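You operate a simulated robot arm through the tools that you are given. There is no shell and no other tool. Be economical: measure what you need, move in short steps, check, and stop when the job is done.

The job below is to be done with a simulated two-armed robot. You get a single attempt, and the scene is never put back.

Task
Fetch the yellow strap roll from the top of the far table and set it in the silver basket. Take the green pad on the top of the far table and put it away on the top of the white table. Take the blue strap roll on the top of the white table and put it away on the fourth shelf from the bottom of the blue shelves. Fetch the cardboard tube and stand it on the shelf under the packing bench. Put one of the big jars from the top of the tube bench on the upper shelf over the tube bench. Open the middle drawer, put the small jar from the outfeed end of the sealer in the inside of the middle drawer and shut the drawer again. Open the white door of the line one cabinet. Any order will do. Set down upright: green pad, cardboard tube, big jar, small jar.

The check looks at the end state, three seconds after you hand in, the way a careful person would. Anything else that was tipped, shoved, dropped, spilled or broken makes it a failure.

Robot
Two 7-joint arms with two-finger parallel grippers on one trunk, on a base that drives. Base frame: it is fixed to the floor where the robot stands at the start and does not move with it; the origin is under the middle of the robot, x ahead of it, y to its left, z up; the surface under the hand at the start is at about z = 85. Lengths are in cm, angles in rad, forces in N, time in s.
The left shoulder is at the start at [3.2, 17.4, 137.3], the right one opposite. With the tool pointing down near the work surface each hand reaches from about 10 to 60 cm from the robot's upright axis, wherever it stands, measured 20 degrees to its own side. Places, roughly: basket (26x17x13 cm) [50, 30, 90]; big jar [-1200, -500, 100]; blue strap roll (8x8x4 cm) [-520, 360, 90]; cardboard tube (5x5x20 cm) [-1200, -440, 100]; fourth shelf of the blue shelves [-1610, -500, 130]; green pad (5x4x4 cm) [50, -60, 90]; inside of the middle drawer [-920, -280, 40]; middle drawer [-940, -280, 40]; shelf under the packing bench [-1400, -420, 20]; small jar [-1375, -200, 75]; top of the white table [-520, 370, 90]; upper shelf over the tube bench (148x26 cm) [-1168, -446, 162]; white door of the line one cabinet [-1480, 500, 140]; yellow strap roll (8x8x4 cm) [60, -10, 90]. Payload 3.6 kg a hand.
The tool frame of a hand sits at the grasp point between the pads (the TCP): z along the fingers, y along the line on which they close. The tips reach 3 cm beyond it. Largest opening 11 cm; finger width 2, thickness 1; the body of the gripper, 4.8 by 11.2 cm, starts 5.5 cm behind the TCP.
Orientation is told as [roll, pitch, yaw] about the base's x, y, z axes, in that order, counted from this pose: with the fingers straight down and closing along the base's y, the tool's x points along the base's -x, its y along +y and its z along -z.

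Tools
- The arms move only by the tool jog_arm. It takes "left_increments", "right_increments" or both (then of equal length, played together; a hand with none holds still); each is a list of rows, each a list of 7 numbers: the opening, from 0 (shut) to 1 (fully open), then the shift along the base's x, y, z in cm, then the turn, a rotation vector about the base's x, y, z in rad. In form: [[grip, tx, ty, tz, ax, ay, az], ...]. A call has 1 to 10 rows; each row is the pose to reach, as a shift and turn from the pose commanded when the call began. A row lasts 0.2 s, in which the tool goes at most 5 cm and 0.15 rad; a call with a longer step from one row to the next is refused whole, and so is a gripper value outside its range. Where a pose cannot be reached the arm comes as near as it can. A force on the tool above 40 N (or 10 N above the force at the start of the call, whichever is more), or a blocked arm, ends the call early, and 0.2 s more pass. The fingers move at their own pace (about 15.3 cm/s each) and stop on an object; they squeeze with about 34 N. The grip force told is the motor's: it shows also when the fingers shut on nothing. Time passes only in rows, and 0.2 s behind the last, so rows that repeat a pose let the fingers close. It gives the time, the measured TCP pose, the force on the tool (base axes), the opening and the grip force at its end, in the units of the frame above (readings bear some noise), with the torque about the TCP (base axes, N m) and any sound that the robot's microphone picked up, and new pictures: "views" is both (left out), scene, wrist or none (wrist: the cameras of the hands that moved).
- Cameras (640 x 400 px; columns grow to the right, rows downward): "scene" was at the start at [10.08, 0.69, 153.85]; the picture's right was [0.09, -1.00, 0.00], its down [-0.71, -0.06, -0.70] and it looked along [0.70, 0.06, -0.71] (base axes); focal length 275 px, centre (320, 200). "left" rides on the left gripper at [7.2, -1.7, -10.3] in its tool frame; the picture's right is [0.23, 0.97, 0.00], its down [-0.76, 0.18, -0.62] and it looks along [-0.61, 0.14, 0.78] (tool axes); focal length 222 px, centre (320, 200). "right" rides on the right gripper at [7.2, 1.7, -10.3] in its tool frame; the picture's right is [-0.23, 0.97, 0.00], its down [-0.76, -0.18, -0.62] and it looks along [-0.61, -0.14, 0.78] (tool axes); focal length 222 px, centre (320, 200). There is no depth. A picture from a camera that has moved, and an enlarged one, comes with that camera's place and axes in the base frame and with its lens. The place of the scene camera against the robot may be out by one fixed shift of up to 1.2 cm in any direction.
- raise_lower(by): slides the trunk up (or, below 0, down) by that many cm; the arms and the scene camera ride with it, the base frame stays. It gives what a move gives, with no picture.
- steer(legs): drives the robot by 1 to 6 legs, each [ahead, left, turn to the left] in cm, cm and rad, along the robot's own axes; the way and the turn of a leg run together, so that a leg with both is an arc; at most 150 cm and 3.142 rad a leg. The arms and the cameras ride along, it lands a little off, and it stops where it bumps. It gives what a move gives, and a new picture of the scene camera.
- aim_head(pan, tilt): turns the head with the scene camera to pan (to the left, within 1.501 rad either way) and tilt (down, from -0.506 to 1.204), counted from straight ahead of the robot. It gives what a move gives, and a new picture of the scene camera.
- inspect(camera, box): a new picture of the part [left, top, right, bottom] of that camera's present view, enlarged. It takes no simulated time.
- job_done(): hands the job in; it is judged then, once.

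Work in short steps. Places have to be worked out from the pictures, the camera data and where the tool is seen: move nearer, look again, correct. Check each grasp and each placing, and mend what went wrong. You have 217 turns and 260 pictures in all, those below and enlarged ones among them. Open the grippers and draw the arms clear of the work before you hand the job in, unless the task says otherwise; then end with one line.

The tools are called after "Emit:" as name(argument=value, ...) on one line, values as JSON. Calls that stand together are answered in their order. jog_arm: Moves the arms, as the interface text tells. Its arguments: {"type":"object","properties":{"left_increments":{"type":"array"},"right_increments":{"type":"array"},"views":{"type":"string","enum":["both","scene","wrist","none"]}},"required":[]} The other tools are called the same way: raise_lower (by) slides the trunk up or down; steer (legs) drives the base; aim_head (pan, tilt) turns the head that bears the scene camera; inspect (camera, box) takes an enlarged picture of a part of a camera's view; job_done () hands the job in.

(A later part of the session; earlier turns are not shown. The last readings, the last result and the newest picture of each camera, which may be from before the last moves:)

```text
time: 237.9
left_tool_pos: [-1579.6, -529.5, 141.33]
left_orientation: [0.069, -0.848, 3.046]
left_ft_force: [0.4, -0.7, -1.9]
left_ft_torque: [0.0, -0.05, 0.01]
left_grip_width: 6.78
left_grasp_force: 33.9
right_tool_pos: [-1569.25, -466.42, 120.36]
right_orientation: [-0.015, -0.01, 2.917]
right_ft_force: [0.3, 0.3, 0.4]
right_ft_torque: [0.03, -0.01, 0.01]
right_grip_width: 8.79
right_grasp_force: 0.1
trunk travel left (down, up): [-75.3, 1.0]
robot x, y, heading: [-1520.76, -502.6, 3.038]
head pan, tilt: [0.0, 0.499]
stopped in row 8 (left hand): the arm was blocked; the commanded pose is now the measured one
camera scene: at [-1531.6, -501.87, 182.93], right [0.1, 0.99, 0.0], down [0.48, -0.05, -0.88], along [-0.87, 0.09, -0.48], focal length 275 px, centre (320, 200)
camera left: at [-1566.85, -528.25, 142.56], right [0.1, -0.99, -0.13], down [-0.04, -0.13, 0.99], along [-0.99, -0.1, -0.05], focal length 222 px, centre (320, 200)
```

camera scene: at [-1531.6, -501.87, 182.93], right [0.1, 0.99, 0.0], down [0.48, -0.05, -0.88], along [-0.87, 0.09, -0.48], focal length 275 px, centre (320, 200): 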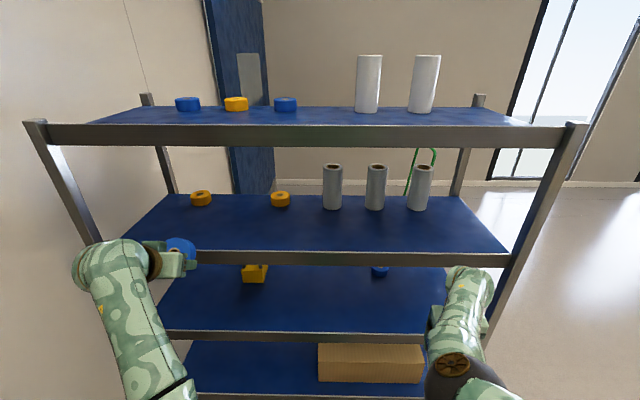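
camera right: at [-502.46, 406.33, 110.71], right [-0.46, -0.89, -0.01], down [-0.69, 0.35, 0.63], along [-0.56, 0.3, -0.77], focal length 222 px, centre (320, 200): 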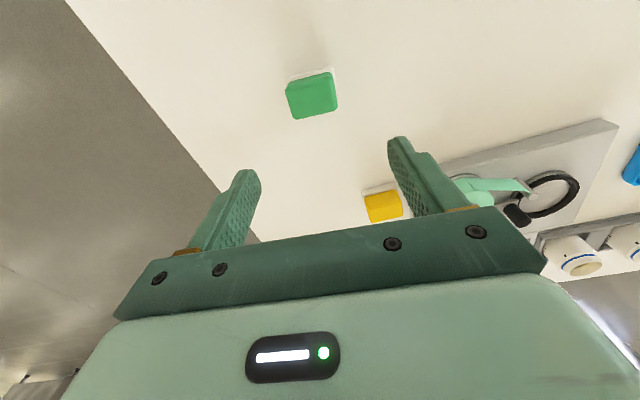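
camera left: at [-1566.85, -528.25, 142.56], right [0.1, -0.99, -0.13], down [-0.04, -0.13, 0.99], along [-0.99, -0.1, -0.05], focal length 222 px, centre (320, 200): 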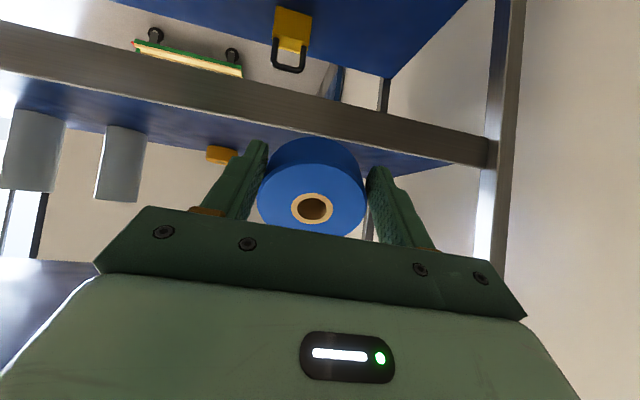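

The left hand is posed correctly. The right hand would hit the shelf when I move in, so I first swing it outward and close it partly.

Emit:
jog_arm(right_increments=[[0.6, 1, 3, 0, 0, 0, 0], [0.4, 2, 6, 0, 0, 0, 0], [0.3, 3, 9, 0, 0, 0, 0], [0.3, 4, 12, 0, 0, 0, 0], [0.3, 5, 15, 0, 0, 0, 0], [0.3, 6, 18, 0, 0, 0, 0]], views="none")

Emit:
steer(legs=[[0, -27, 0]])

```text
time: 239.3
left_tool_pos: [-1579.48, -529.4, 141.36]
left_orientation: [0.071, -0.848, 3.042]
left_ft_force: [0.0, 0.0, -2.1]
left_ft_torque: [0.01, -0.08, -0.01]
left_grip_width: 6.79
left_grasp_force: 34.8
right_tool_pos: [-1563.11, -448.3, 120.45]
right_orientation: [-0.01, -0.011, 2.919]
right_ft_force: [0.1, 0.8, 0.6]
right_ft_torque: [-0.01, 0.02, -0.01]
right_grip_width: 3.31
right_grasp_force: 0.1
trunk travel left (down, up): [-75.3, 1.0]
robot x, y, heading: [-1520.62, -503.13, 3.04]
head pan, tilt: [0.0, 0.499]
```

```text
time: 241.2
left_tool_pos: [-1576.64, -502.48, 141.19]
left_orientation: [0.068, -0.846, 3.044]
left_ft_force: [-1.4, -0.2, -1.4]
left_ft_torque: [0.03, -0.08, 0.03]
left_grip_width: 6.81
left_grasp_force: 34.2
right_tool_pos: [-1560.47, -421.6, 120.69]
right_orientation: [-0.014, -0.01, 2.92]
right_ft_force: [0.0, 0.1, -0.8]
right_ft_torque: [0.0, 0.0, 0.01]
right_grip_width: 3.29
right_grasp_force: 0.0
trunk travel left (down, up): [-75.3, 1.0]
robot x, y, heading: [-1517.95, -475.48, 3.038]
head pan, tilt: [0.0, 0.499]
camera scene: at [-1528.85, -474.99, 182.93], right [0.1, 0.99, 0.0], down [0.48, -0.05, -0.88], along [-0.87, 0.09, -0.48], focal length 275 px, centre (320, 200)
```

scene: 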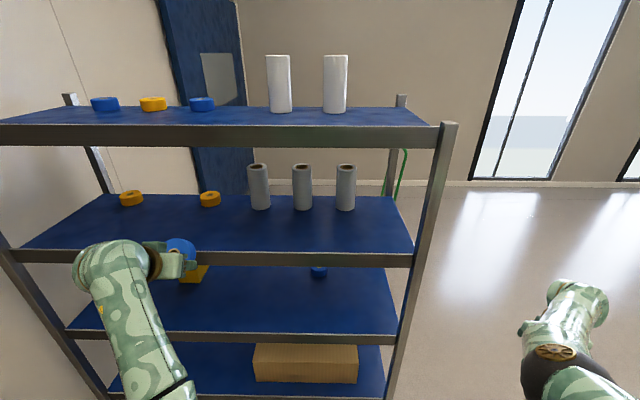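

The right arm passes outside the shelf end. I drive ahead 16 cm first and check.

Emit:
steer(legs=[[16, 0, 0]])

Emit:
inspect(camera="left", box=[0, 0, 640, 400])

```text
time: 242.6
left_tool_pos: [-1592.38, -500.9, 141.47]
left_orientation: [0.072, -0.85, 3.041]
left_ft_force: [0.7, -1.1, -1.6]
left_ft_torque: [-0.01, -0.03, 0.0]
left_grip_width: 6.78
left_grasp_force: 34.5
right_tool_pos: [-1575.91, -419.8, 120.63]
right_orientation: [-0.011, -0.011, 2.915]
right_ft_force: [0.2, 0.3, 0.8]
right_ft_torque: [0.02, 0.02, 0.0]
right_grip_width: 3.34
right_grasp_force: 0.0
trunk travel left (down, up): [-75.3, 1.0]
robot x, y, heading: [-1534.48, -474.34, 3.043]
head pan, tilt: [0.0, 0.499]
camera scene: at [-1544.29, -473.22, 182.95], right [0.1, 0.99, 0.0], down [0.48, -0.05, -0.88], along [-0.87, 0.09, -0.48], focal length 275 px, centre (320, 200)
```

scene: 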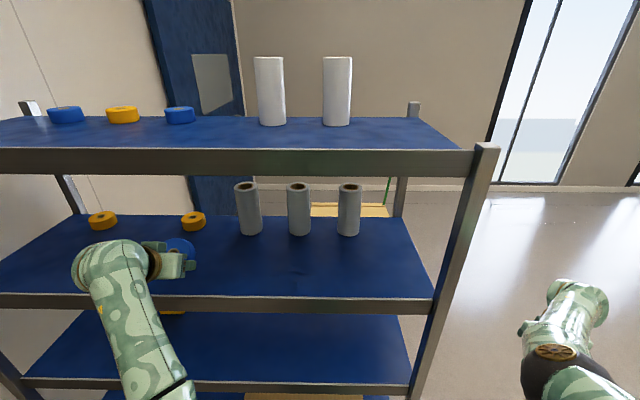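

```text
1.00 times, centred on (320, 200) of left (not enlarged: the box is as wide or as high as the picture)
camera zoom: at [-1579.61, -499.64, 142.58], right [0.1, -0.99, -0.12], down [-0.04, -0.13, 0.99], along [-0.99, -0.1, -0.05], focal length 222 px, centre (320, 200)
```

zoom: 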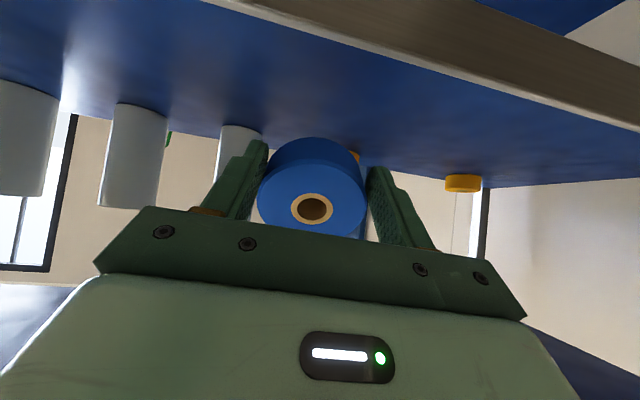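

The roll is entering above the fourth shelf with clearance all around. I go ahead 9 cm more and then lower slowly to touch.

Emit:
steer(legs=[[9, 0, 0]])

Emit:
jog_arm(left_increments=[[0, 0, 0, -0.8, 0, 0, 0], [0, 0, 0, -1.6, 0, 0, 0], [0, 0, 0, -2.4, 0, 0, 0], [0, 0, 0, -3, 0, 0, 0]], views="both")

```text
time: 243.7
left_tool_pos: [-1600.67, -499.95, 141.66]
left_orientation: [0.071, -0.851, 3.04]
left_ft_force: [1.0, 0.7, -2.1]
left_ft_torque: [-0.01, -0.06, 0.02]
left_grip_width: 6.77
left_grasp_force: 34.1
right_tool_pos: [-1584.44, -419.0, 120.76]
right_orientation: [-0.013, -0.015, 2.916]
right_ft_force: [0.6, -0.3, 0.9]
right_ft_torque: [0.05, 0.05, 0.01]
right_grip_width: 3.3
right_grasp_force: 0.0
trunk travel left (down, up): [-75.3, 1.0]
robot x, y, heading: [-1543.21, -473.01, 3.038]
head pan, tilt: [0.0, 0.499]
camera scene: at [-1552.49, -472.44, 183.0], right [0.1, 0.99, 0.0], down [0.47, -0.05, -0.88], along [-0.88, 0.09, -0.47], focal length 275 px, centre (320, 200)
```

scene: 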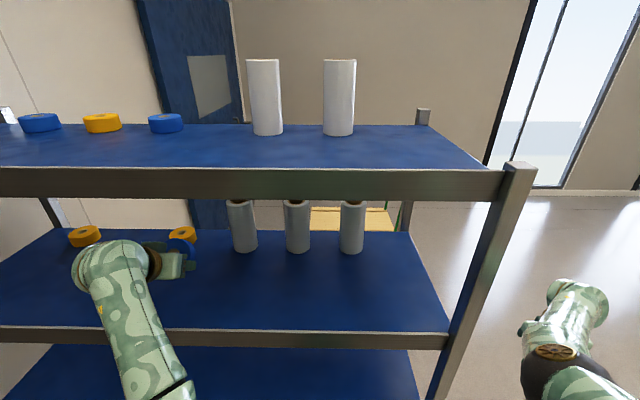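

```text
time: 244.7
left_tool_pos: [-1601.57, -500.05, 138.44]
left_orientation: [0.073, -0.85, 3.04]
left_ft_force: [0.3, -0.1, -1.9]
left_ft_torque: [0.0, -0.05, 0.05]
left_grip_width: 6.77
left_grasp_force: 33.7
right_tool_pos: [-1584.97, -419.02, 120.53]
right_orientation: [-0.012, -0.009, 2.917]
right_ft_force: [-0.1, -0.8, 1.0]
right_ft_torque: [-0.02, 0.02, 0.02]
right_grip_width: 3.29
right_grasp_force: 0.0
trunk travel left (down, up): [-75.3, 1.0]
robot x, y, heading: [-1542.81, -473.21, 3.044]
head pan, tilt: [0.0, 0.499]
camera scene: at [-1553.48, -472.35, 182.94], right [0.1, 0.99, 0.0], down [0.48, -0.05, -0.88], along [-0.87, 0.09, -0.48], focal length 275 px, centre (320, 200)
camera left: at [-1588.88, -498.77, 139.57], right [0.1, -0.99, -0.12], down [-0.04, -0.13, 0.99], along [-0.99, -0.1, -0.05], focal length 222 px, centre (320, 200)
```

scene: 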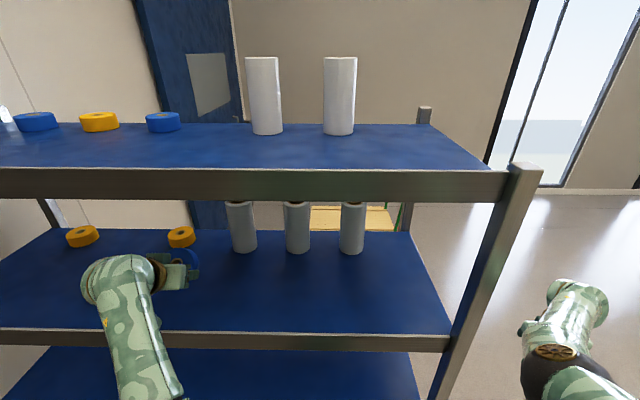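
left: 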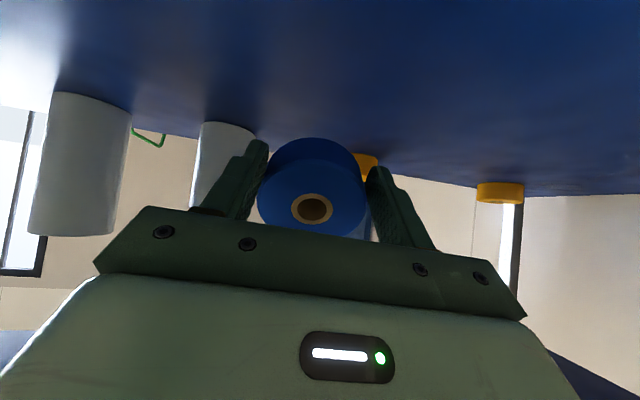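

No contact yet. I lower further, watching the force.

Emit:
jog_arm(left_increments=[[0, 0, 0, -0.6, 0, 0, 0], [0, 0, 0, -1.2, 0, 0, 0], [0, 0, 0, -1.8, 0, 0, 0], [0, 0, 0, -2.4, 0, 0, 0], [0, 0, 0, -3, 0, 0, 0]], views="wrist")

```text
time: 245.9
left_tool_pos: [-1601.52, -499.84, 135.19]
left_orientation: [0.069, -0.844, 3.04]
left_ft_force: [-0.5, -0.5, -1.2]
left_ft_torque: [-0.01, -0.02, -0.01]
left_grip_width: 6.78
left_grasp_force: 34.0
right_tool_pos: [-1584.94, -419.13, 120.42]
right_orientation: [-0.012, -0.012, 2.916]
right_ft_force: [-0.3, 0.3, 0.3]
right_ft_torque: [0.03, -0.02, 0.06]
right_grip_width: 3.31
right_grasp_force: 0.1
trunk travel left (down, up): [-75.3, 1.0]
robot x, y, heading: [-1542.82, -473.41, 3.041]
head pan, tilt: [0.0, 0.499]
camera left: at [-1588.69, -498.59, 136.37], right [0.1, -0.99, -0.12], down [-0.04, -0.13, 0.99], along [-0.99, -0.1, -0.06], focal length 222 px, centre (320, 200)
```

left: 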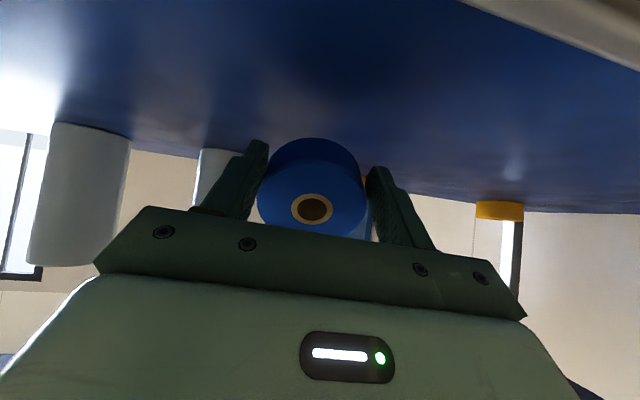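

The cylinder bases put the shelf surface nearer z≈127. I keep lowering in small steps.

Emit:
jog_arm(left_increments=[[0, 0, 0, -0.6, 0, 0, 0], [0, 0, 0, -1.2, 0, 0, 0], [0, 0, 0, -1.8, 0, 0, 0], [0, 0, 0, -2.4, 0, 0, 0]], views="wrist")

```text
time: 246.9
left_tool_pos: [-1601.34, -499.9, 133.65]
left_orientation: [0.075, -0.864, 3.039]
left_ft_force: [-2.8, -1.0, 34.8]
left_ft_torque: [-0.08, 0.88, 0.1]
left_grip_width: 6.79
left_grasp_force: 34.2
right_tool_pos: [-1584.65, -418.79, 120.58]
right_orientation: [-0.011, -0.012, 2.915]
right_ft_force: [0.0, 0.2, 0.2]
right_ft_torque: [0.01, -0.01, 0.01]
right_grip_width: 3.3
right_grasp_force: 0.1
trunk travel left (down, up): [-75.3, 1.0]
robot x, y, heading: [-1543.08, -473.47, 3.043]
head pan, tilt: [0.0, 0.499]
camera left: at [-1588.64, -498.62, 134.64], right [0.1, -0.99, -0.13], down [-0.02, -0.13, 0.99], along [-0.99, -0.1, -0.04], focal length 222 px, centre (320, 200)
```

left: 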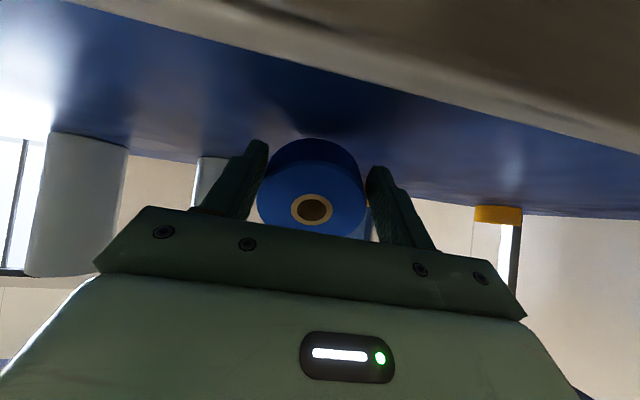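

Contact. I back off slightly and open to release the roll.

Emit:
jog_arm(left_increments=[[0, 0, 0, 0.3, 0, 0, 0], [0.5, 0, 0, 0.3, 0, 0, 0], [0.75, 0, 0, 0.3, 0, 0, 0], [0.9, 0, 0, 0.3, 0, 0, 0], [0.9, 0, 0, 0.5, 0, 0, 0], [0.9, 0, 0, 0.5, 0, 0, 0]], views="wrist")

```text
time: 248.3
left_tool_pos: [-1601.3, -499.96, 133.4]
left_orientation: [0.072, -0.845, 3.042]
left_ft_force: [-0.1, 0.6, -0.7]
left_ft_torque: [0.01, -0.02, 0.01]
left_grip_width: 9.9
left_grasp_force: 0.0
right_tool_pos: [-1584.99, -418.94, 120.42]
right_orientation: [-0.012, -0.011, 2.917]
right_ft_force: [-0.7, 0.3, -0.1]
right_ft_torque: [0.0, -0.02, 0.01]
right_grip_width: 3.33
right_grasp_force: 0.1
trunk travel left (down, up): [-75.3, 1.0]
robot x, y, heading: [-1543.02, -473.25, 3.042]
head pan, tilt: [0.0, 0.499]
camera left: at [-1588.71, -498.74, 134.58], right [0.1, -0.99, -0.12], down [-0.04, -0.13, 0.99], along [-0.99, -0.1, -0.06], focal length 222 px, centre (320, 200)
```

left: 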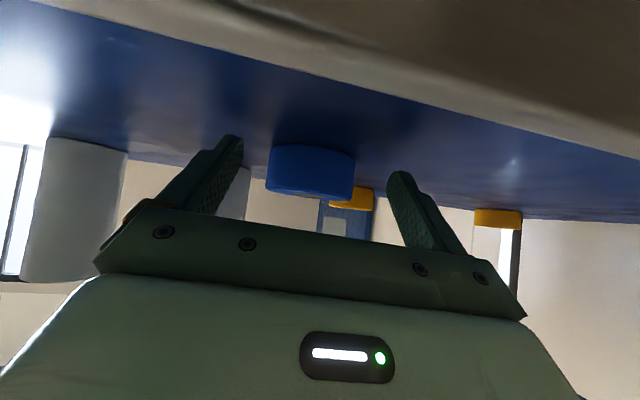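

The blue roll lies flat on the fourth shelf. I back straight out.

Emit:
jog_arm(left_increments=[[0.9, 0.5, 0, 1, 0, 0, 0], [0.9, 1, 0, 2, 0, 0, 0]], views="none")

Emit:
steer(legs=[[-40, 0, 0]])

```text
time: 248.9
left_tool_pos: [-1600.35, -499.89, 135.52]
left_orientation: [0.07, -0.846, 3.042]
left_ft_force: [-0.4, 0.0, 1.2]
left_ft_torque: [0.01, 0.0, 0.02]
left_grip_width: 9.89
left_grasp_force: 0.0
right_tool_pos: [-1584.82, -418.87, 120.51]
right_orientation: [-0.013, -0.009, 2.916]
right_ft_force: [-0.8, 0.6, 0.6]
right_ft_torque: [0.0, -0.01, 0.01]
right_grip_width: 3.31
right_grasp_force: 0.1
trunk travel left (down, up): [-75.3, 1.0]
robot x, y, heading: [-1542.53, -473.4, 3.043]
head pan, tilt: [0.0, 0.499]
```

```text
time: 251.4
left_tool_pos: [-1560.53, -504.28, 135.55]
left_orientation: [0.073, -0.846, 3.046]
left_ft_force: [-0.7, 0.2, 0.4]
left_ft_torque: [0.0, -0.02, 0.0]
left_grip_width: 9.89
left_grasp_force: 0.2
right_tool_pos: [-1545.7, -423.06, 120.5]
right_orientation: [-0.012, -0.01, 2.92]
right_ft_force: [-0.5, 0.4, -0.5]
right_ft_torque: [0.01, 0.01, -0.01]
right_grip_width: 3.3
right_grasp_force: 0.0
trunk travel left (down, up): [-75.3, 1.0]
robot x, y, heading: [-1503.15, -477.53, 3.04]
head pan, tilt: [0.0, 0.499]
camera scene: at [-1513.88, -476.3, 182.93], right [0.1, 1.0, 0.0], down [0.48, -0.05, -0.88], along [-0.87, 0.08, -0.48], focal length 275 px, centre (320, 200)
```

scene: 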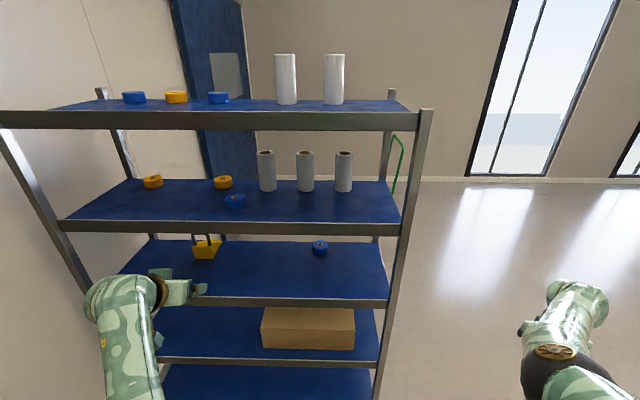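

The blue roll is done. Next is the small jar: I slide north along the clear aisle west of the sealer, turn to face east, and look.

Emit:
steer(legs=[[0, -100, 0], [0, -90, 0], [0, 0, -1.52], [0, 0, -1.52]])

Emit:
aim_head(pan=-0.1, tilt=0.7)

```text
time: 268.4
left_tool_pos: [-1428.08, -255.81, 135.51]
left_orientation: [0.07, -0.848, -0.004]
left_ft_force: [0.6, 0.6, -0.1]
left_ft_torque: [0.0, -0.02, -0.01]
left_grip_width: 9.9
left_grasp_force: 0.1
right_tool_pos: [-1435.6, -337.74, 120.52]
right_orientation: [-0.013, -0.011, -0.126]
right_ft_force: [-0.4, 0.4, 1.3]
right_ft_torque: [-0.01, 0.0, 0.02]
right_grip_width: 3.32
right_grasp_force: 0.0
trunk travel left (down, up): [-75.3, 1.0]
robot x, y, heading: [-1482.76, -287.92, -0.002]
head pan, tilt: [0.0, 0.499]
camera scene: at [-1473.19, -287.86, 182.94], right [0.0, -1.0, 0.0], down [-0.48, 0.0, -0.88], along [0.88, 0.0, -0.48], focal length 275 px, centre (320, 200)
```

scene: 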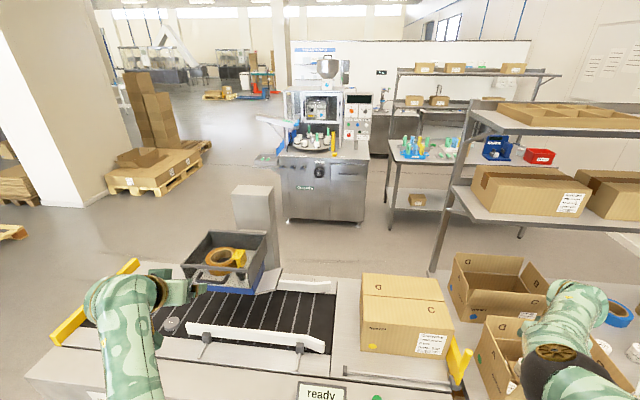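

```text
time: 269.1
left_tool_pos: [-1428.22, -255.7, 135.46]
left_orientation: [0.072, -0.848, -0.003]
left_ft_force: [0.1, 0.2, 0.3]
left_ft_torque: [0.0, -0.02, 0.02]
left_grip_width: 9.93
left_grasp_force: 0.1
right_tool_pos: [-1435.7, -337.83, 120.43]
right_orientation: [-0.012, -0.01, -0.128]
right_ft_force: [0.5, -0.4, 0.0]
right_ft_torque: [-0.01, 0.04, -0.01]
right_grip_width: 3.29
right_grasp_force: 0.0
trunk travel left (down, up): [-75.3, 1.0]
robot x, y, heading: [-1483.0, -287.71, -0.003]
head pan, tilt: [-0.099, 0.7]
camera scene: at [-1473.85, -288.72, 181.17], right [-0.1, -0.99, 0.0], down [-0.64, 0.07, -0.77], along [0.76, -0.08, -0.64], focal length 275 px, centre (320, 200)
```

scene: 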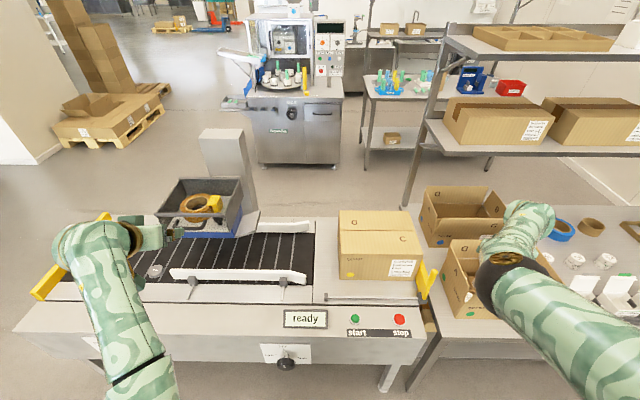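

From here the jar stands at (-1390,-221), too deep from this west side but about 24 cm in from the east side. I turn the left hand back to fingers-down, then go around to the east.

Emit:
jog_arm(left_increments=[[0.9, -1, 0, -1, 0, 0.11, 0], [0.9, -2, 0, -2, 0, 0.22, 0], [0.9, -3, 0, -3, -0.01, 0.33, 0], [0.9, -4, 0, -4, -0.02, 0.44, 0], [0.9, -4, 0, -5, -0.03, 0.55, 0], [0.9, -4, 0, -6, -0.04, 0.66, 0], [0.9, -4, 0, -7, -0.05, 0.76, 0], [0.9, -4, 0, -8, -0.06, 0.85, 0]], views="none")

Emit:
steer(legs=[[0, 0, 0.9]])

```text
time: 270.9
left_tool_pos: [-1432.03, -255.65, 127.43]
left_orientation: [0.016, 0.008, 0.02]
left_ft_force: [-0.5, -0.9, -0.7]
left_ft_torque: [0.02, 0.04, 0.0]
left_grip_width: 9.91
left_grasp_force: 0.1
right_tool_pos: [-1435.46, -337.77, 120.46]
right_orientation: [-0.01, -0.008, -0.128]
right_ft_force: [0.2, 0.4, 0.4]
right_ft_torque: [-0.01, 0.0, 0.03]
right_grip_width: 3.3
right_grasp_force: 0.1
trunk travel left (down, up): [-75.3, 1.0]
robot x, y, heading: [-1482.75, -288.04, -0.002]
head pan, tilt: [-0.099, 0.7]
```

```text
time: 273.6
left_tool_pos: [-1476.51, -227.95, 127.49]
left_orientation: [0.016, 0.007, 0.922]
left_ft_force: [-0.8, 0.4, -0.2]
left_ft_torque: [0.0, 0.02, 0.03]
left_grip_width: 9.89
left_grasp_force: 0.1
right_tool_pos: [-1414.37, -281.81, 120.64]
right_orientation: [-0.014, -0.012, 0.773]
right_ft_force: [-0.3, -0.4, -0.7]
right_ft_torque: [0.01, -0.03, 0.0]
right_grip_width: 3.3
right_grasp_force: 0.0
trunk travel left (down, up): [-75.3, 1.0]
robot x, y, heading: [-1482.43, -287.32, 0.897]
head pan, tilt: [-0.099, 0.7]
camera scene: at [-1476.73, -280.94, 181.16], right [0.72, -0.7, 0.0], down [-0.45, -0.46, -0.76], along [0.53, 0.55, -0.64], focal length 275 px, centre (320, 200)
```

scene: 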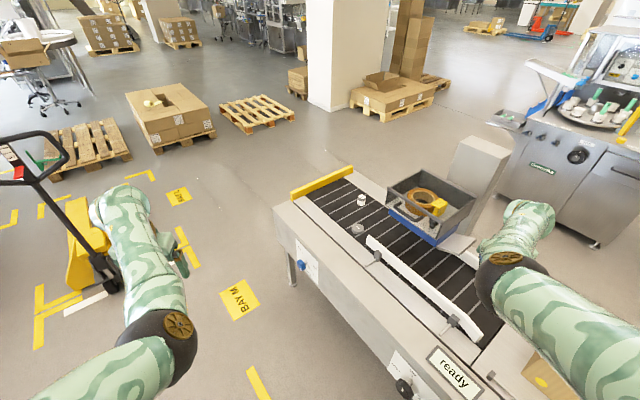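

There are two small things on the rollers. I zoom in.

Emit:
inspect(camera="scene", box=[290, 150, 450, 250])

```text
4.00 times, centred on (370, 200) of scene
camera zoom: at [-1476.73, -280.94, 181.16], right [0.72, -0.7, 0.0], down [-0.45, -0.46, -0.76], along [0.53, 0.55, -0.64], focal length 1098 px, centre (120, 200)
```

zoom: 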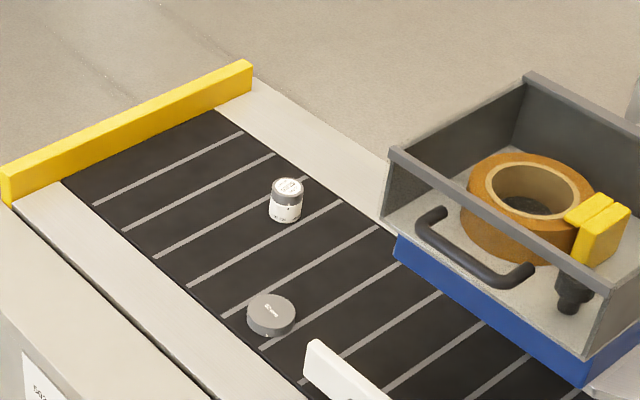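

The small jar is the white one with the grey lid at about (-1373,-209); the other is a tin. I drive around the sealer's north end to its east side.

Emit:
steer(legs=[[111.7, 63.6, 0], [30.9, 2.9, 0], [74.9, -93.7, 0]])

```text
time: 287.5
left_tool_pos: [-1318.41, -75.2, 127.47]
left_orientation: [0.015, 0.003, 0.91]
left_ft_force: [0.2, 1.2, 0.4]
left_ft_torque: [0.0, -0.04, -0.03]
left_grip_width: 9.88
left_grasp_force: 0.1
right_tool_pos: [-1257.08, -129.75, 120.65]
right_orientation: [-0.011, -0.011, 0.76]
right_ft_force: [-0.7, 0.3, 0.6]
right_ft_torque: [0.01, -0.01, 0.0]
right_grip_width: 3.29
right_grasp_force: 0.1
trunk travel left (down, up): [-75.3, 1.0]
robot x, y, heading: [-1325.96, -134.68, 0.88]
head pan, tilt: [-0.099, 0.7]
camera scene: at [-1319.54, -128.03, 181.17], right [0.71, -0.71, 0.0], down [-0.46, -0.46, -0.76], along [0.54, 0.54, -0.64], focal length 275 px, centre (320, 200)
```

scene: 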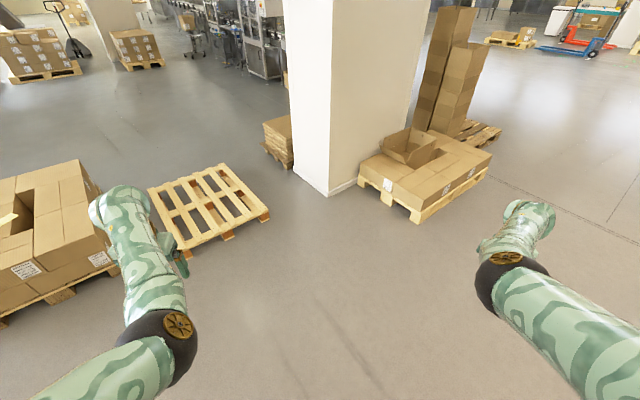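

I turn to face west, slide to y≈-192, and lower the trunk for the conveyor height.

Emit:
steer(legs=[[0, 0, 2.26], [-4, 57, 0]])

Emit:
raise_lower(by=-36)

Emit:
aim_head(pan=0.3, tilt=0.8)

```text
time: 296.2
left_tool_pos: [-1371.19, -225.45, 127.55]
left_orientation: [0.015, 0.004, -3.106]
left_ft_force: [-0.3, -1.2, 0.6]
left_ft_torque: [-0.02, -0.03, -0.01]
left_grip_width: 9.92
left_grasp_force: 0.0
right_tool_pos: [-1368.67, -143.27, 120.41]
right_orientation: [-0.011, -0.009, 3.027]
right_ft_force: [-0.2, 0.7, -0.4]
right_ft_torque: [0.0, 0.01, 0.0]
right_grip_width: 3.33
right_grasp_force: 0.1
trunk travel left (down, up): [-75.3, 1.0]
robot x, y, heading: [-1320.8, -192.53, -3.136]
head pan, tilt: [-0.099, 0.7]
camera scene: at [-1330.9, -191.88, 181.16], right [0.09, 1.0, 0.0], down [0.64, -0.06, -0.76], along [-0.76, 0.07, -0.64], focal length 275 px, centre (320, 200)
```

scene: 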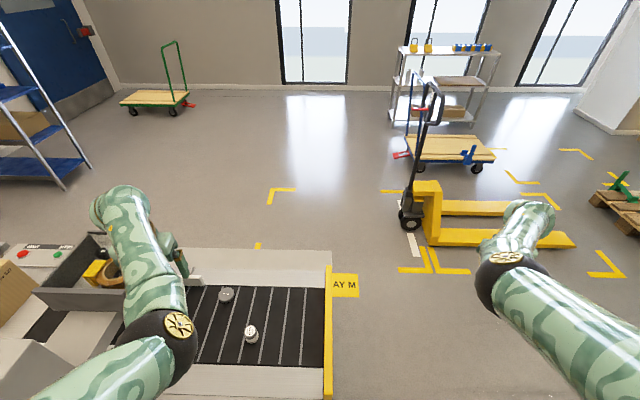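

```text
time: 299.7
left_tool_pos: [-1371.25, -225.66, 91.42]
left_orientation: [0.016, 0.003, -3.105]
left_ft_force: [0.0, 0.4, -0.3]
left_ft_torque: [-0.03, -0.02, -0.03]
left_grip_width: 9.91
left_grasp_force: 0.0
right_tool_pos: [-1368.73, -143.31, 84.6]
right_orientation: [-0.013, -0.012, 3.025]
right_ft_force: [0.1, 0.2, -0.8]
right_ft_torque: [0.03, 0.03, 0.01]
right_grip_width: 3.3
right_grasp_force: 0.1
trunk travel left (down, up): [-39.3, 37.0]
robot x, y, heading: [-1320.87, -192.37, -3.138]
head pan, tilt: [-0.099, 0.7]
```

```text
time: 300.6
left_tool_pos: [-1371.12, -225.45, 91.52]
left_orientation: [0.016, 0.006, -3.106]
left_ft_force: [-0.2, -0.8, 0.2]
left_ft_torque: [-0.01, -0.01, 0.03]
left_grip_width: 9.89
left_grasp_force: 0.1
right_tool_pos: [-1368.71, -143.35, 84.43]
right_orientation: [-0.011, -0.011, 3.026]
right_ft_force: [0.3, 0.5, 0.0]
right_ft_torque: [0.02, 0.02, -0.01]
right_grip_width: 3.33
right_grasp_force: 0.0
trunk travel left (down, up): [-39.3, 37.0]
robot x, y, heading: [-1320.63, -192.77, -3.13]
head pan, tilt: [0.3, 0.799]
camera scene: at [-1333.73, -195.22, 144.23], right [-0.3, 0.95, 0.0], down [0.68, 0.22, -0.7], along [-0.66, -0.21, -0.72], focal length 275 px, centre (320, 200)
```

scene: 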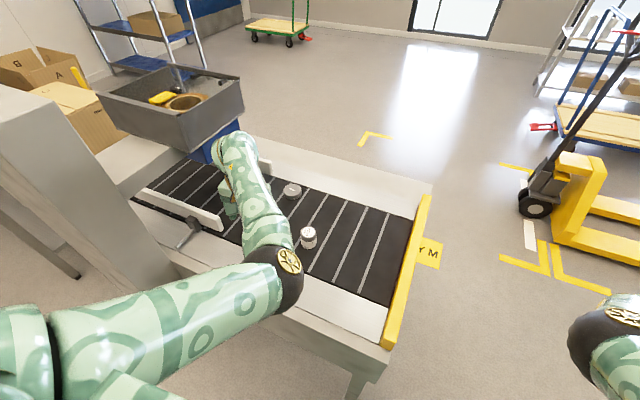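

By two views the jar is at (-1380,-214). I move the left hand over it at z≈92 and look from the wrist.

Emit:
jog_arm(left_increments=[[0.9, -2, 3, 0.5, -0.005, 0, -0.01], [0.9, -5, 6, 0.5, -0.01, 0, -0.02], [0.9, -7, 9, 0.5, -0.015, 0, -0.03], [0.9, -9, 11.5, 0.5, -0.016, 0, -0.035]], views="wrist")

```text
time: 301.6
left_tool_pos: [-1380.17, -213.99, 91.99]
left_orientation: [0.031, 0.005, -3.139]
left_ft_force: [-0.6, -0.5, -1.2]
left_ft_torque: [-0.03, -0.02, -0.03]
left_grip_width: 9.88
left_grasp_force: 0.0
right_tool_pos: [-1368.81, -143.37, 84.5]
right_orientation: [-0.014, -0.009, 3.029]
right_ft_force: [-0.6, -0.5, 0.7]
right_ft_torque: [0.0, -0.02, 0.02]
right_grip_width: 3.32
right_grasp_force: 0.0
trunk travel left (down, up): [-39.3, 37.0]
robot x, y, heading: [-1320.94, -192.79, -3.13]
head pan, tilt: [0.3, 0.799]
camera left: at [-1372.91, -211.91, 102.22], right [0.23, -0.97, 0.03], down [-0.76, -0.16, 0.63], along [-0.6, -0.17, -0.78], focal length 222 px, centre (320, 200)
```

left: 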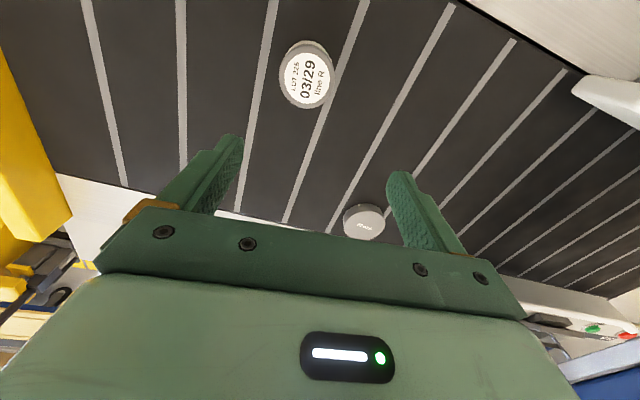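

The lid is at about (-1377.3,-212.5). I correct and go down to z≈84 for a better look.

Emit:
jog_arm(left_increments=[[0.9, 1.5, 0.8, -2, -0.01, 0, 0], [0.9, 2.9, 1.5, -5, -0.02, 0, 0], [0.9, 2.9, 1.5, -8, -0.03, 0, 0]], views="wrist")

```text
time: 302.4
left_tool_pos: [-1377.31, -212.36, 83.8]
left_orientation: [0.061, 0.005, 3.142]
left_ft_force: [0.2, 0.3, -1.4]
left_ft_torque: [0.01, 0.01, 0.03]
left_grip_width: 9.89
left_grasp_force: 0.1
right_tool_pos: [-1368.71, -143.5, 84.57]
right_orientation: [-0.012, -0.009, 3.026]
right_ft_force: [-0.7, -0.3, 0.4]
right_ft_torque: [-0.05, 0.0, -0.04]
right_grip_width: 3.3
right_grasp_force: 0.1
trunk travel left (down, up): [-39.3, 37.0]
robot x, y, heading: [-1320.77, -192.91, -3.132]
head pan, tilt: [0.3, 0.799]
camera left: at [-1369.97, -209.93, 93.9], right [0.23, -0.97, 0.06], down [-0.76, -0.14, 0.63], along [-0.6, -0.19, -0.77], focal length 222 px, centre (320, 200)
```

left: 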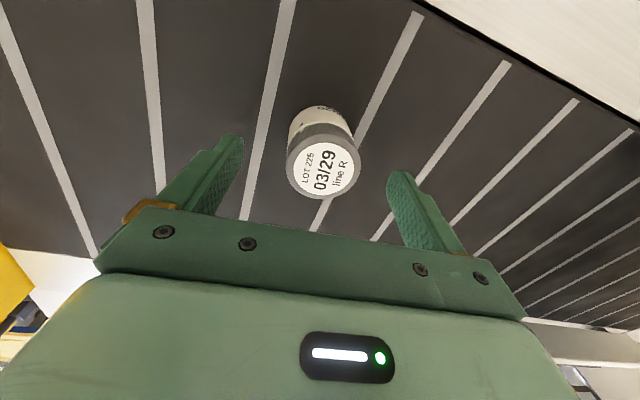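

Jar: base z≈75.5, top ≈81, centred in the fingers. I level the hand, go down to TCP z 79.3 and close.

Emit:
jog_arm(left_increments=[[0.9, -0.1, -0.1, -1.5, 0.03, 0, 0], [0.9, -0.2, -0.3, -3, 0.06, 0, 0], [0.9, -0.2, -0.3, -4.4, 0.06, 0, 0], [0.9, -0.2, -0.3, -4.4, 0.06, 0, 0], [0, -0.2, -0.3, -4.4, 0.06, 0, 0], [0, -0.2, -0.3, -4.4, 0.06, 0, 0], [0, -0.2, -0.3, -4.4, 0.06, 0, 0], [0, -0.2, -0.3, -4.4, 0.06, 0, 0]], views="wrist")

```text
time: 303.2
left_tool_pos: [-1377.54, -212.75, 81.01]
left_orientation: [0.003, -0.005, 3.131]
left_ft_force: [26.1, -0.7, 37.3]
left_ft_torque: [2.04, -1.13, -1.65]
left_grip_width: 9.81
left_grasp_force: 0.1
right_tool_pos: [-1368.54, -143.47, 84.72]
right_orientation: [-0.01, -0.015, 3.03]
right_ft_force: [-0.4, -0.1, 0.1]
right_ft_torque: [0.0, -0.02, -0.02]
right_grip_width: 3.32
right_grasp_force: 0.1
trunk travel left (down, up): [-39.3, 37.0]
robot x, y, heading: [-1320.54, -192.56, -3.133]
head pan, tilt: [0.3, 0.799]
stopped in row 3 (left hand): the force on the tool passed its limit at 45 N (the readings are from after the stop); the commanded pose is now the measured one
camera left: at [-1370.07, -210.99, 91.17], right [0.22, -0.98, 0.0], down [-0.76, -0.17, 0.63], along [-0.61, -0.14, -0.78], focal length 222 px, centre (320, 200)
```

left: 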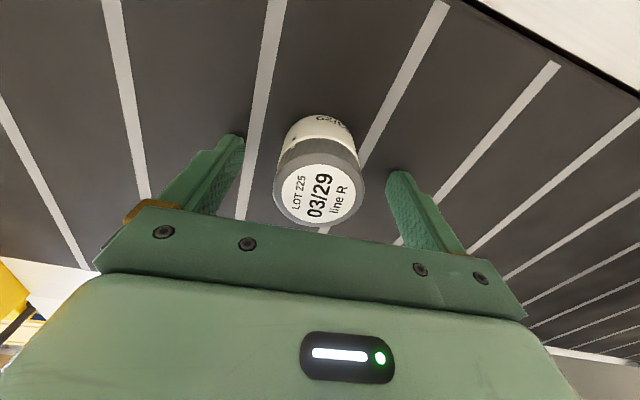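

The tips touched the belt at TCP z 81. I raise a little and close.

Emit:
jog_arm(left_increments=[[0.9, 0, 0, 0.6, 0, 0, 0], [0.9, 0, 0, 0.6, 0, 0, 0], [0, 0, 0, 0.6, 0, 0, 0], [0, 0, 0, 0.6, 0, 0, 0], [0, 0, 0, 0.6, 0, 0, 0], [0, 0, 0, 0.6, 0, 0, 0], [0, 0, 0, 2.5, 0, 0, 0], [0, 0, 0, 4.5, 0, 0, 0]], views="wrist")

```text
time: 305.0
left_tool_pos: [-1377.83, -212.79, 85.18]
left_orientation: [0.003, -0.002, 3.138]
left_ft_force: [0.0, 0.5, -0.8]
left_ft_torque: [-0.01, 0.0, 0.04]
left_grip_width: 4.34
left_grasp_force: 34.4
right_tool_pos: [-1368.69, -143.41, 84.48]
right_orientation: [-0.013, -0.01, 3.029]
right_ft_force: [0.0, -0.7, 0.9]
right_ft_torque: [-0.03, -0.02, 0.04]
right_grip_width: 3.27
right_grasp_force: 0.0
trunk travel left (down, up): [-39.3, 37.0]
robot x, y, heading: [-1321.0, -192.75, -3.128]
head pan, tilt: [0.3, 0.799]
camera left: at [-1370.4, -210.98, 95.3], right [0.22, -0.97, 0.0], down [-0.76, -0.17, 0.63], along [-0.61, -0.14, -0.78], focal length 222 px, centre (320, 200)
```

left: 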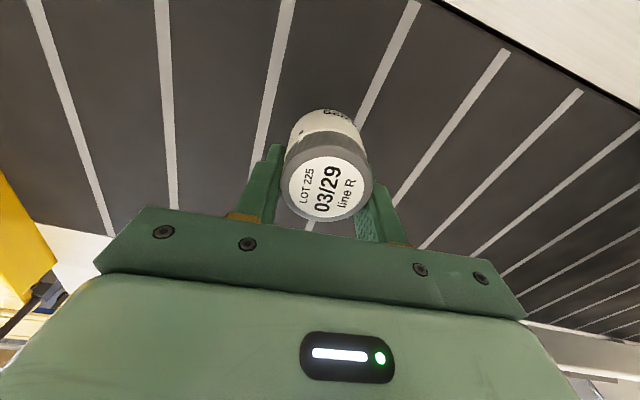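

The jar is held. I raise the trunk a little, back off, turn around, and drive east towards the drawer unit.

Emit:
raise_lower(by=22)

Emit:
steer(legs=[[-20, 0, 0], [0, -45, 0], [0, 0, 1.57], [0, 0, 1.56], [150, 0, 0], [105, 0, 0]])

Emit:
aim_head(pan=-0.6, tilt=0.5)

```text
time: 307.3
left_tool_pos: [-1377.81, -212.76, 107.04]
left_orientation: [0.002, -0.002, 3.141]
left_ft_force: [0.3, -0.1, -0.7]
left_ft_torque: [-0.02, 0.0, 0.0]
left_grip_width: 4.3
left_grasp_force: 33.9
right_tool_pos: [-1368.7, -143.34, 106.4]
right_orientation: [-0.012, -0.01, 3.029]
right_ft_force: [-0.6, 1.1, 0.7]
right_ft_torque: [-0.02, 0.0, 0.0]
right_grip_width: 3.29
right_grasp_force: 0.1
trunk travel left (down, up): [-61.3, 15.0]
robot x, y, heading: [-1320.9, -192.8, -3.129]
head pan, tilt: [0.3, 0.799]
```

```text
time: 330.9
left_tool_pos: [-987.02, -132.93, 107.11]
left_orientation: [0.003, -0.002, -0.045]
left_ft_force: [-0.4, 0.2, -0.7]
left_ft_torque: [0.0, -0.05, 0.01]
left_grip_width: 4.31
left_grasp_force: 34.6
right_tool_pos: [-999.1, -201.7, 106.6]
right_orientation: [-0.012, -0.009, -0.157]
right_ft_force: [-0.2, -0.3, -0.6]
right_ft_torque: [0.01, 0.01, -0.01]
right_grip_width: 3.31
right_grasp_force: 0.0
trunk travel left (down, up): [-61.3, 15.0]
robot x, y, heading: [-1044.83, -150.22, -0.032]
head pan, tilt: [0.3, 0.799]
camera scene: at [-1036.27, -148.36, 166.35], right [0.26, -0.96, 0.0], down [-0.69, -0.19, -0.7], along [0.67, 0.18, -0.72], focal length 275 px, centre (320, 200)
```

scene: 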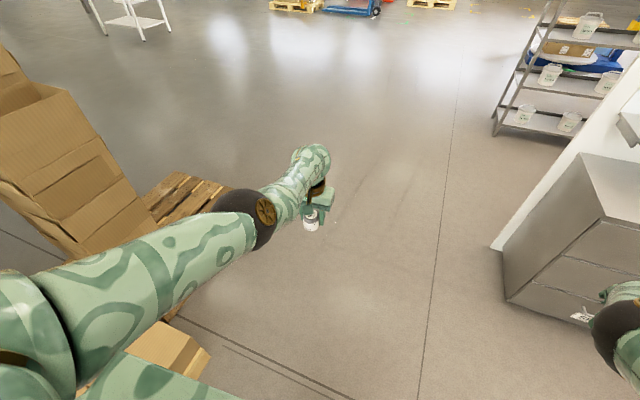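

```text
time: 332.1
left_tool_pos: [-986.95, -132.8, 106.98]
left_orientation: [0.002, -0.004, -0.045]
left_ft_force: [-1.0, 0.2, -1.5]
left_ft_torque: [0.0, -0.03, 0.0]
left_grip_width: 4.31
left_grasp_force: 34.0
right_tool_pos: [-998.98, -201.74, 106.41]
right_orientation: [-0.011, -0.009, -0.159]
right_ft_force: [-0.3, -0.6, 0.3]
right_ft_torque: [0.0, -0.01, -0.03]
right_grip_width: 3.32
right_grasp_force: 0.0
trunk travel left (down, up): [-61.3, 15.0]
robot x, y, heading: [-1044.74, -150.53, -0.035]
head pan, tilt: [-0.6, 0.499]
camera scene: at [-1036.7, -155.87, 168.94], right [-0.59, -0.81, 0.0], down [-0.39, 0.28, -0.88], along [0.71, -0.52, -0.48], focal length 275 px, centre (320, 200)
```

scene: 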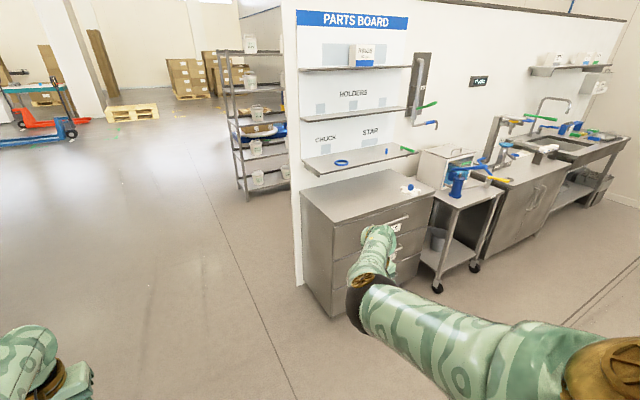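

The drawer unit's front runs from (-937,-238) to (-948,-318), facing west. I move in front of it, turned to heading ≈-0.137, and look at the handles.

Emit:
steer(legs=[[22, -60, -0.05], [0, -60, -0.052]])

Emit:
aim_head(pan=0.0, tilt=0.8)

```text
time: 338.6
left_tool_pos: [-973.44, -258.25, 107.14]
left_orientation: [0.001, -0.003, -0.14]
left_ft_force: [-0.5, -0.2, -0.4]
left_ft_torque: [0.01, -0.06, 0.01]
left_grip_width: 4.31
left_grasp_force: 34.0
right_tool_pos: [-991.91, -325.75, 106.51]
right_orientation: [-0.014, -0.011, -0.251]
right_ft_force: [0.1, 0.0, -0.9]
right_ft_torque: [0.04, 0.0, 0.0]
right_grip_width: 3.28
right_grasp_force: 0.0
trunk travel left (down, up): [-61.3, 15.0]
robot x, y, heading: [-1032.53, -270.17, -0.127]
head pan, tilt: [-0.6, 0.499]
camera scene: at [-1025.05, -276.54, 168.95], right [-0.67, -0.75, 0.0], down [-0.36, 0.32, -0.88], along [0.66, -0.58, -0.48], focal length 275 px, centre (320, 200)
```

scene: 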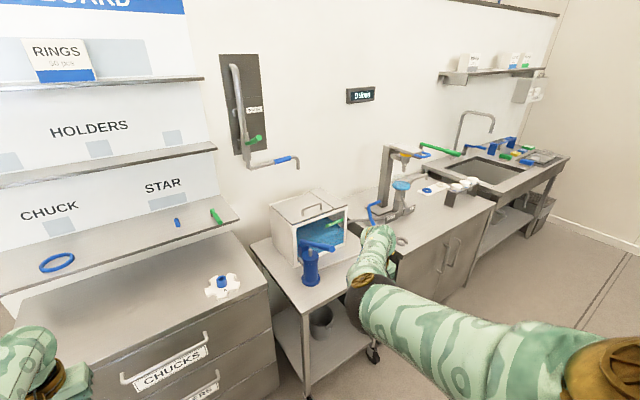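

```text
time: 339.6
left_tool_pos: [-973.48, -258.07, 107.09]
left_orientation: [0.003, -0.003, -0.14]
left_ft_force: [0.1, 0.6, -0.9]
left_ft_torque: [0.02, 0.01, 0.03]
left_grip_width: 4.34
left_grasp_force: 34.1
right_tool_pos: [-992.0, -325.65, 106.48]
right_orientation: [-0.012, -0.008, -0.251]
right_ft_force: [-0.2, -0.5, -0.4]
right_ft_torque: [-0.01, 0.0, 0.01]
right_grip_width: 3.29
right_grasp_force: 0.0
trunk travel left (down, up): [-61.3, 15.0]
robot x, y, heading: [-1032.51, -270.25, -0.13]
head pan, tilt: [0.0, 0.799]
camera scene: at [-1023.84, -271.51, 166.36], right [-0.13, -0.99, 0.0], down [-0.71, 0.09, -0.7], along [0.69, -0.09, -0.72], focal length 275 px, centre (320, 200)
```

scene: 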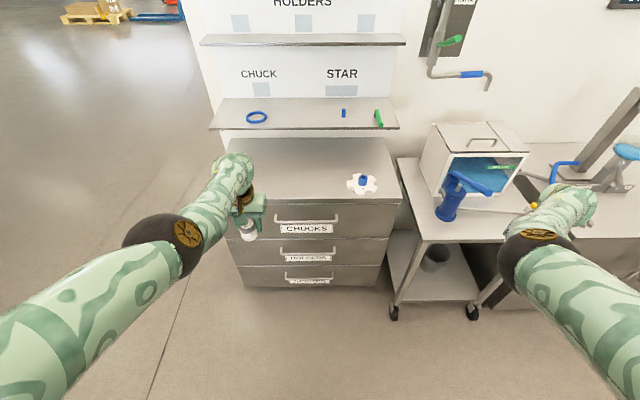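

The middle drawer is HOLDERS, with a bar handle at about (-946,-276,49). I'll grip the bar with the right hand, fingers pointing forward and closing vertically. First I shift a little, lower the trunk, and tilt the right hand forward.

Emit:
steer(legs=[[-6, 12, 0]])

Emit:
raise_lower(by=-42)

Emit:
jog_arm(right_increments=[[0.3, 0, 0, 0, 0, -0.14, 0], [0.3, 0, 0, 0, 0, -0.28, 0], [0.3, 0, 0, 0, 0, -0.42, 0], [0.3, 0, 0, 0, 0, -0.56, 0], [0.3, 0, 0, 0, 0, -0.7, 0], [0.3, 0, 0, 0, 0, -0.84, 0]], views="scene")

```text
time: 340.9
left_tool_pos: [-977.97, -245.78, 107.0]
left_orientation: [0.002, -0.002, -0.14]
left_ft_force: [-0.4, 1.0, -1.6]
left_ft_torque: [0.02, -0.03, -0.01]
left_grip_width: 4.31
left_grasp_force: 33.4
right_tool_pos: [-996.43, -313.13, 106.49]
right_orientation: [-0.013, -0.009, -0.251]
right_ft_force: [-0.1, -0.4, -0.2]
right_ft_torque: [-0.01, -0.04, -0.02]
right_grip_width: 3.28
right_grasp_force: 0.2
trunk travel left (down, up): [-61.3, 15.0]
robot x, y, heading: [-1037.17, -257.68, -0.129]
head pan, tilt: [0.0, 0.799]
camera scene: at [-1028.33, -259.06, 166.35], right [-0.13, -0.99, 0.0], down [-0.71, 0.09, -0.7], along [0.69, -0.09, -0.72], focal length 275 px, centre (320, 200)
```

scene: 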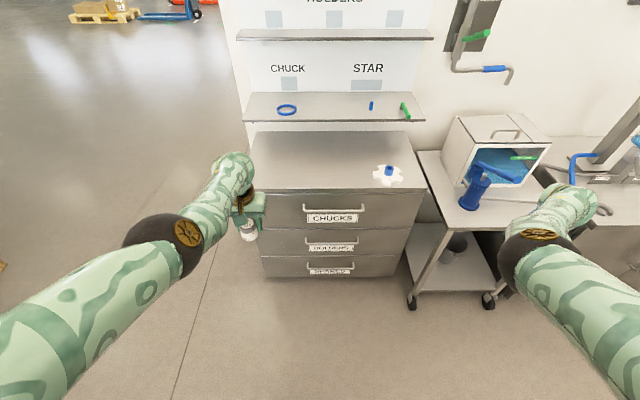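

```text
refused: -42 is not a number from -40 to 40
```

```text
time: 342.3
left_tool_pos: [-977.9, -245.74, 107.04]
left_orientation: [0.002, -0.002, -0.139]
left_ft_force: [-1.0, -0.1, -0.4]
left_ft_torque: [0.02, 0.01, -0.01]
left_grip_width: 4.28
left_grasp_force: 33.7
right_tool_pos: [-996.23, -313.25, 106.58]
right_orientation: [0.261, -0.817, -0.371]
right_ft_force: [0.3, -0.5, -0.3]
right_ft_torque: [0.01, 0.02, 0.01]
right_grip_width: 3.27
right_grasp_force: 0.0
trunk travel left (down, up): [-61.3, 15.0]
robot x, y, heading: [-1037.39, -257.72, -0.124]
head pan, tilt: [0.0, 0.799]
camera scene: at [-1028.39, -259.04, 166.35], right [-0.13, -0.99, 0.0], down [-0.71, 0.09, -0.7], along [0.69, -0.09, -0.72], focal length 275 px, centre (320, 200)
```

scene: 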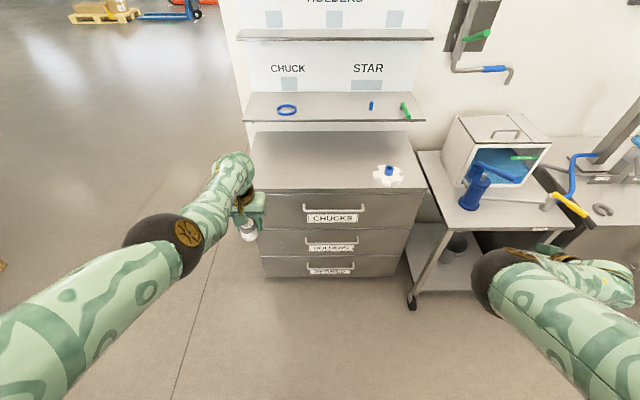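

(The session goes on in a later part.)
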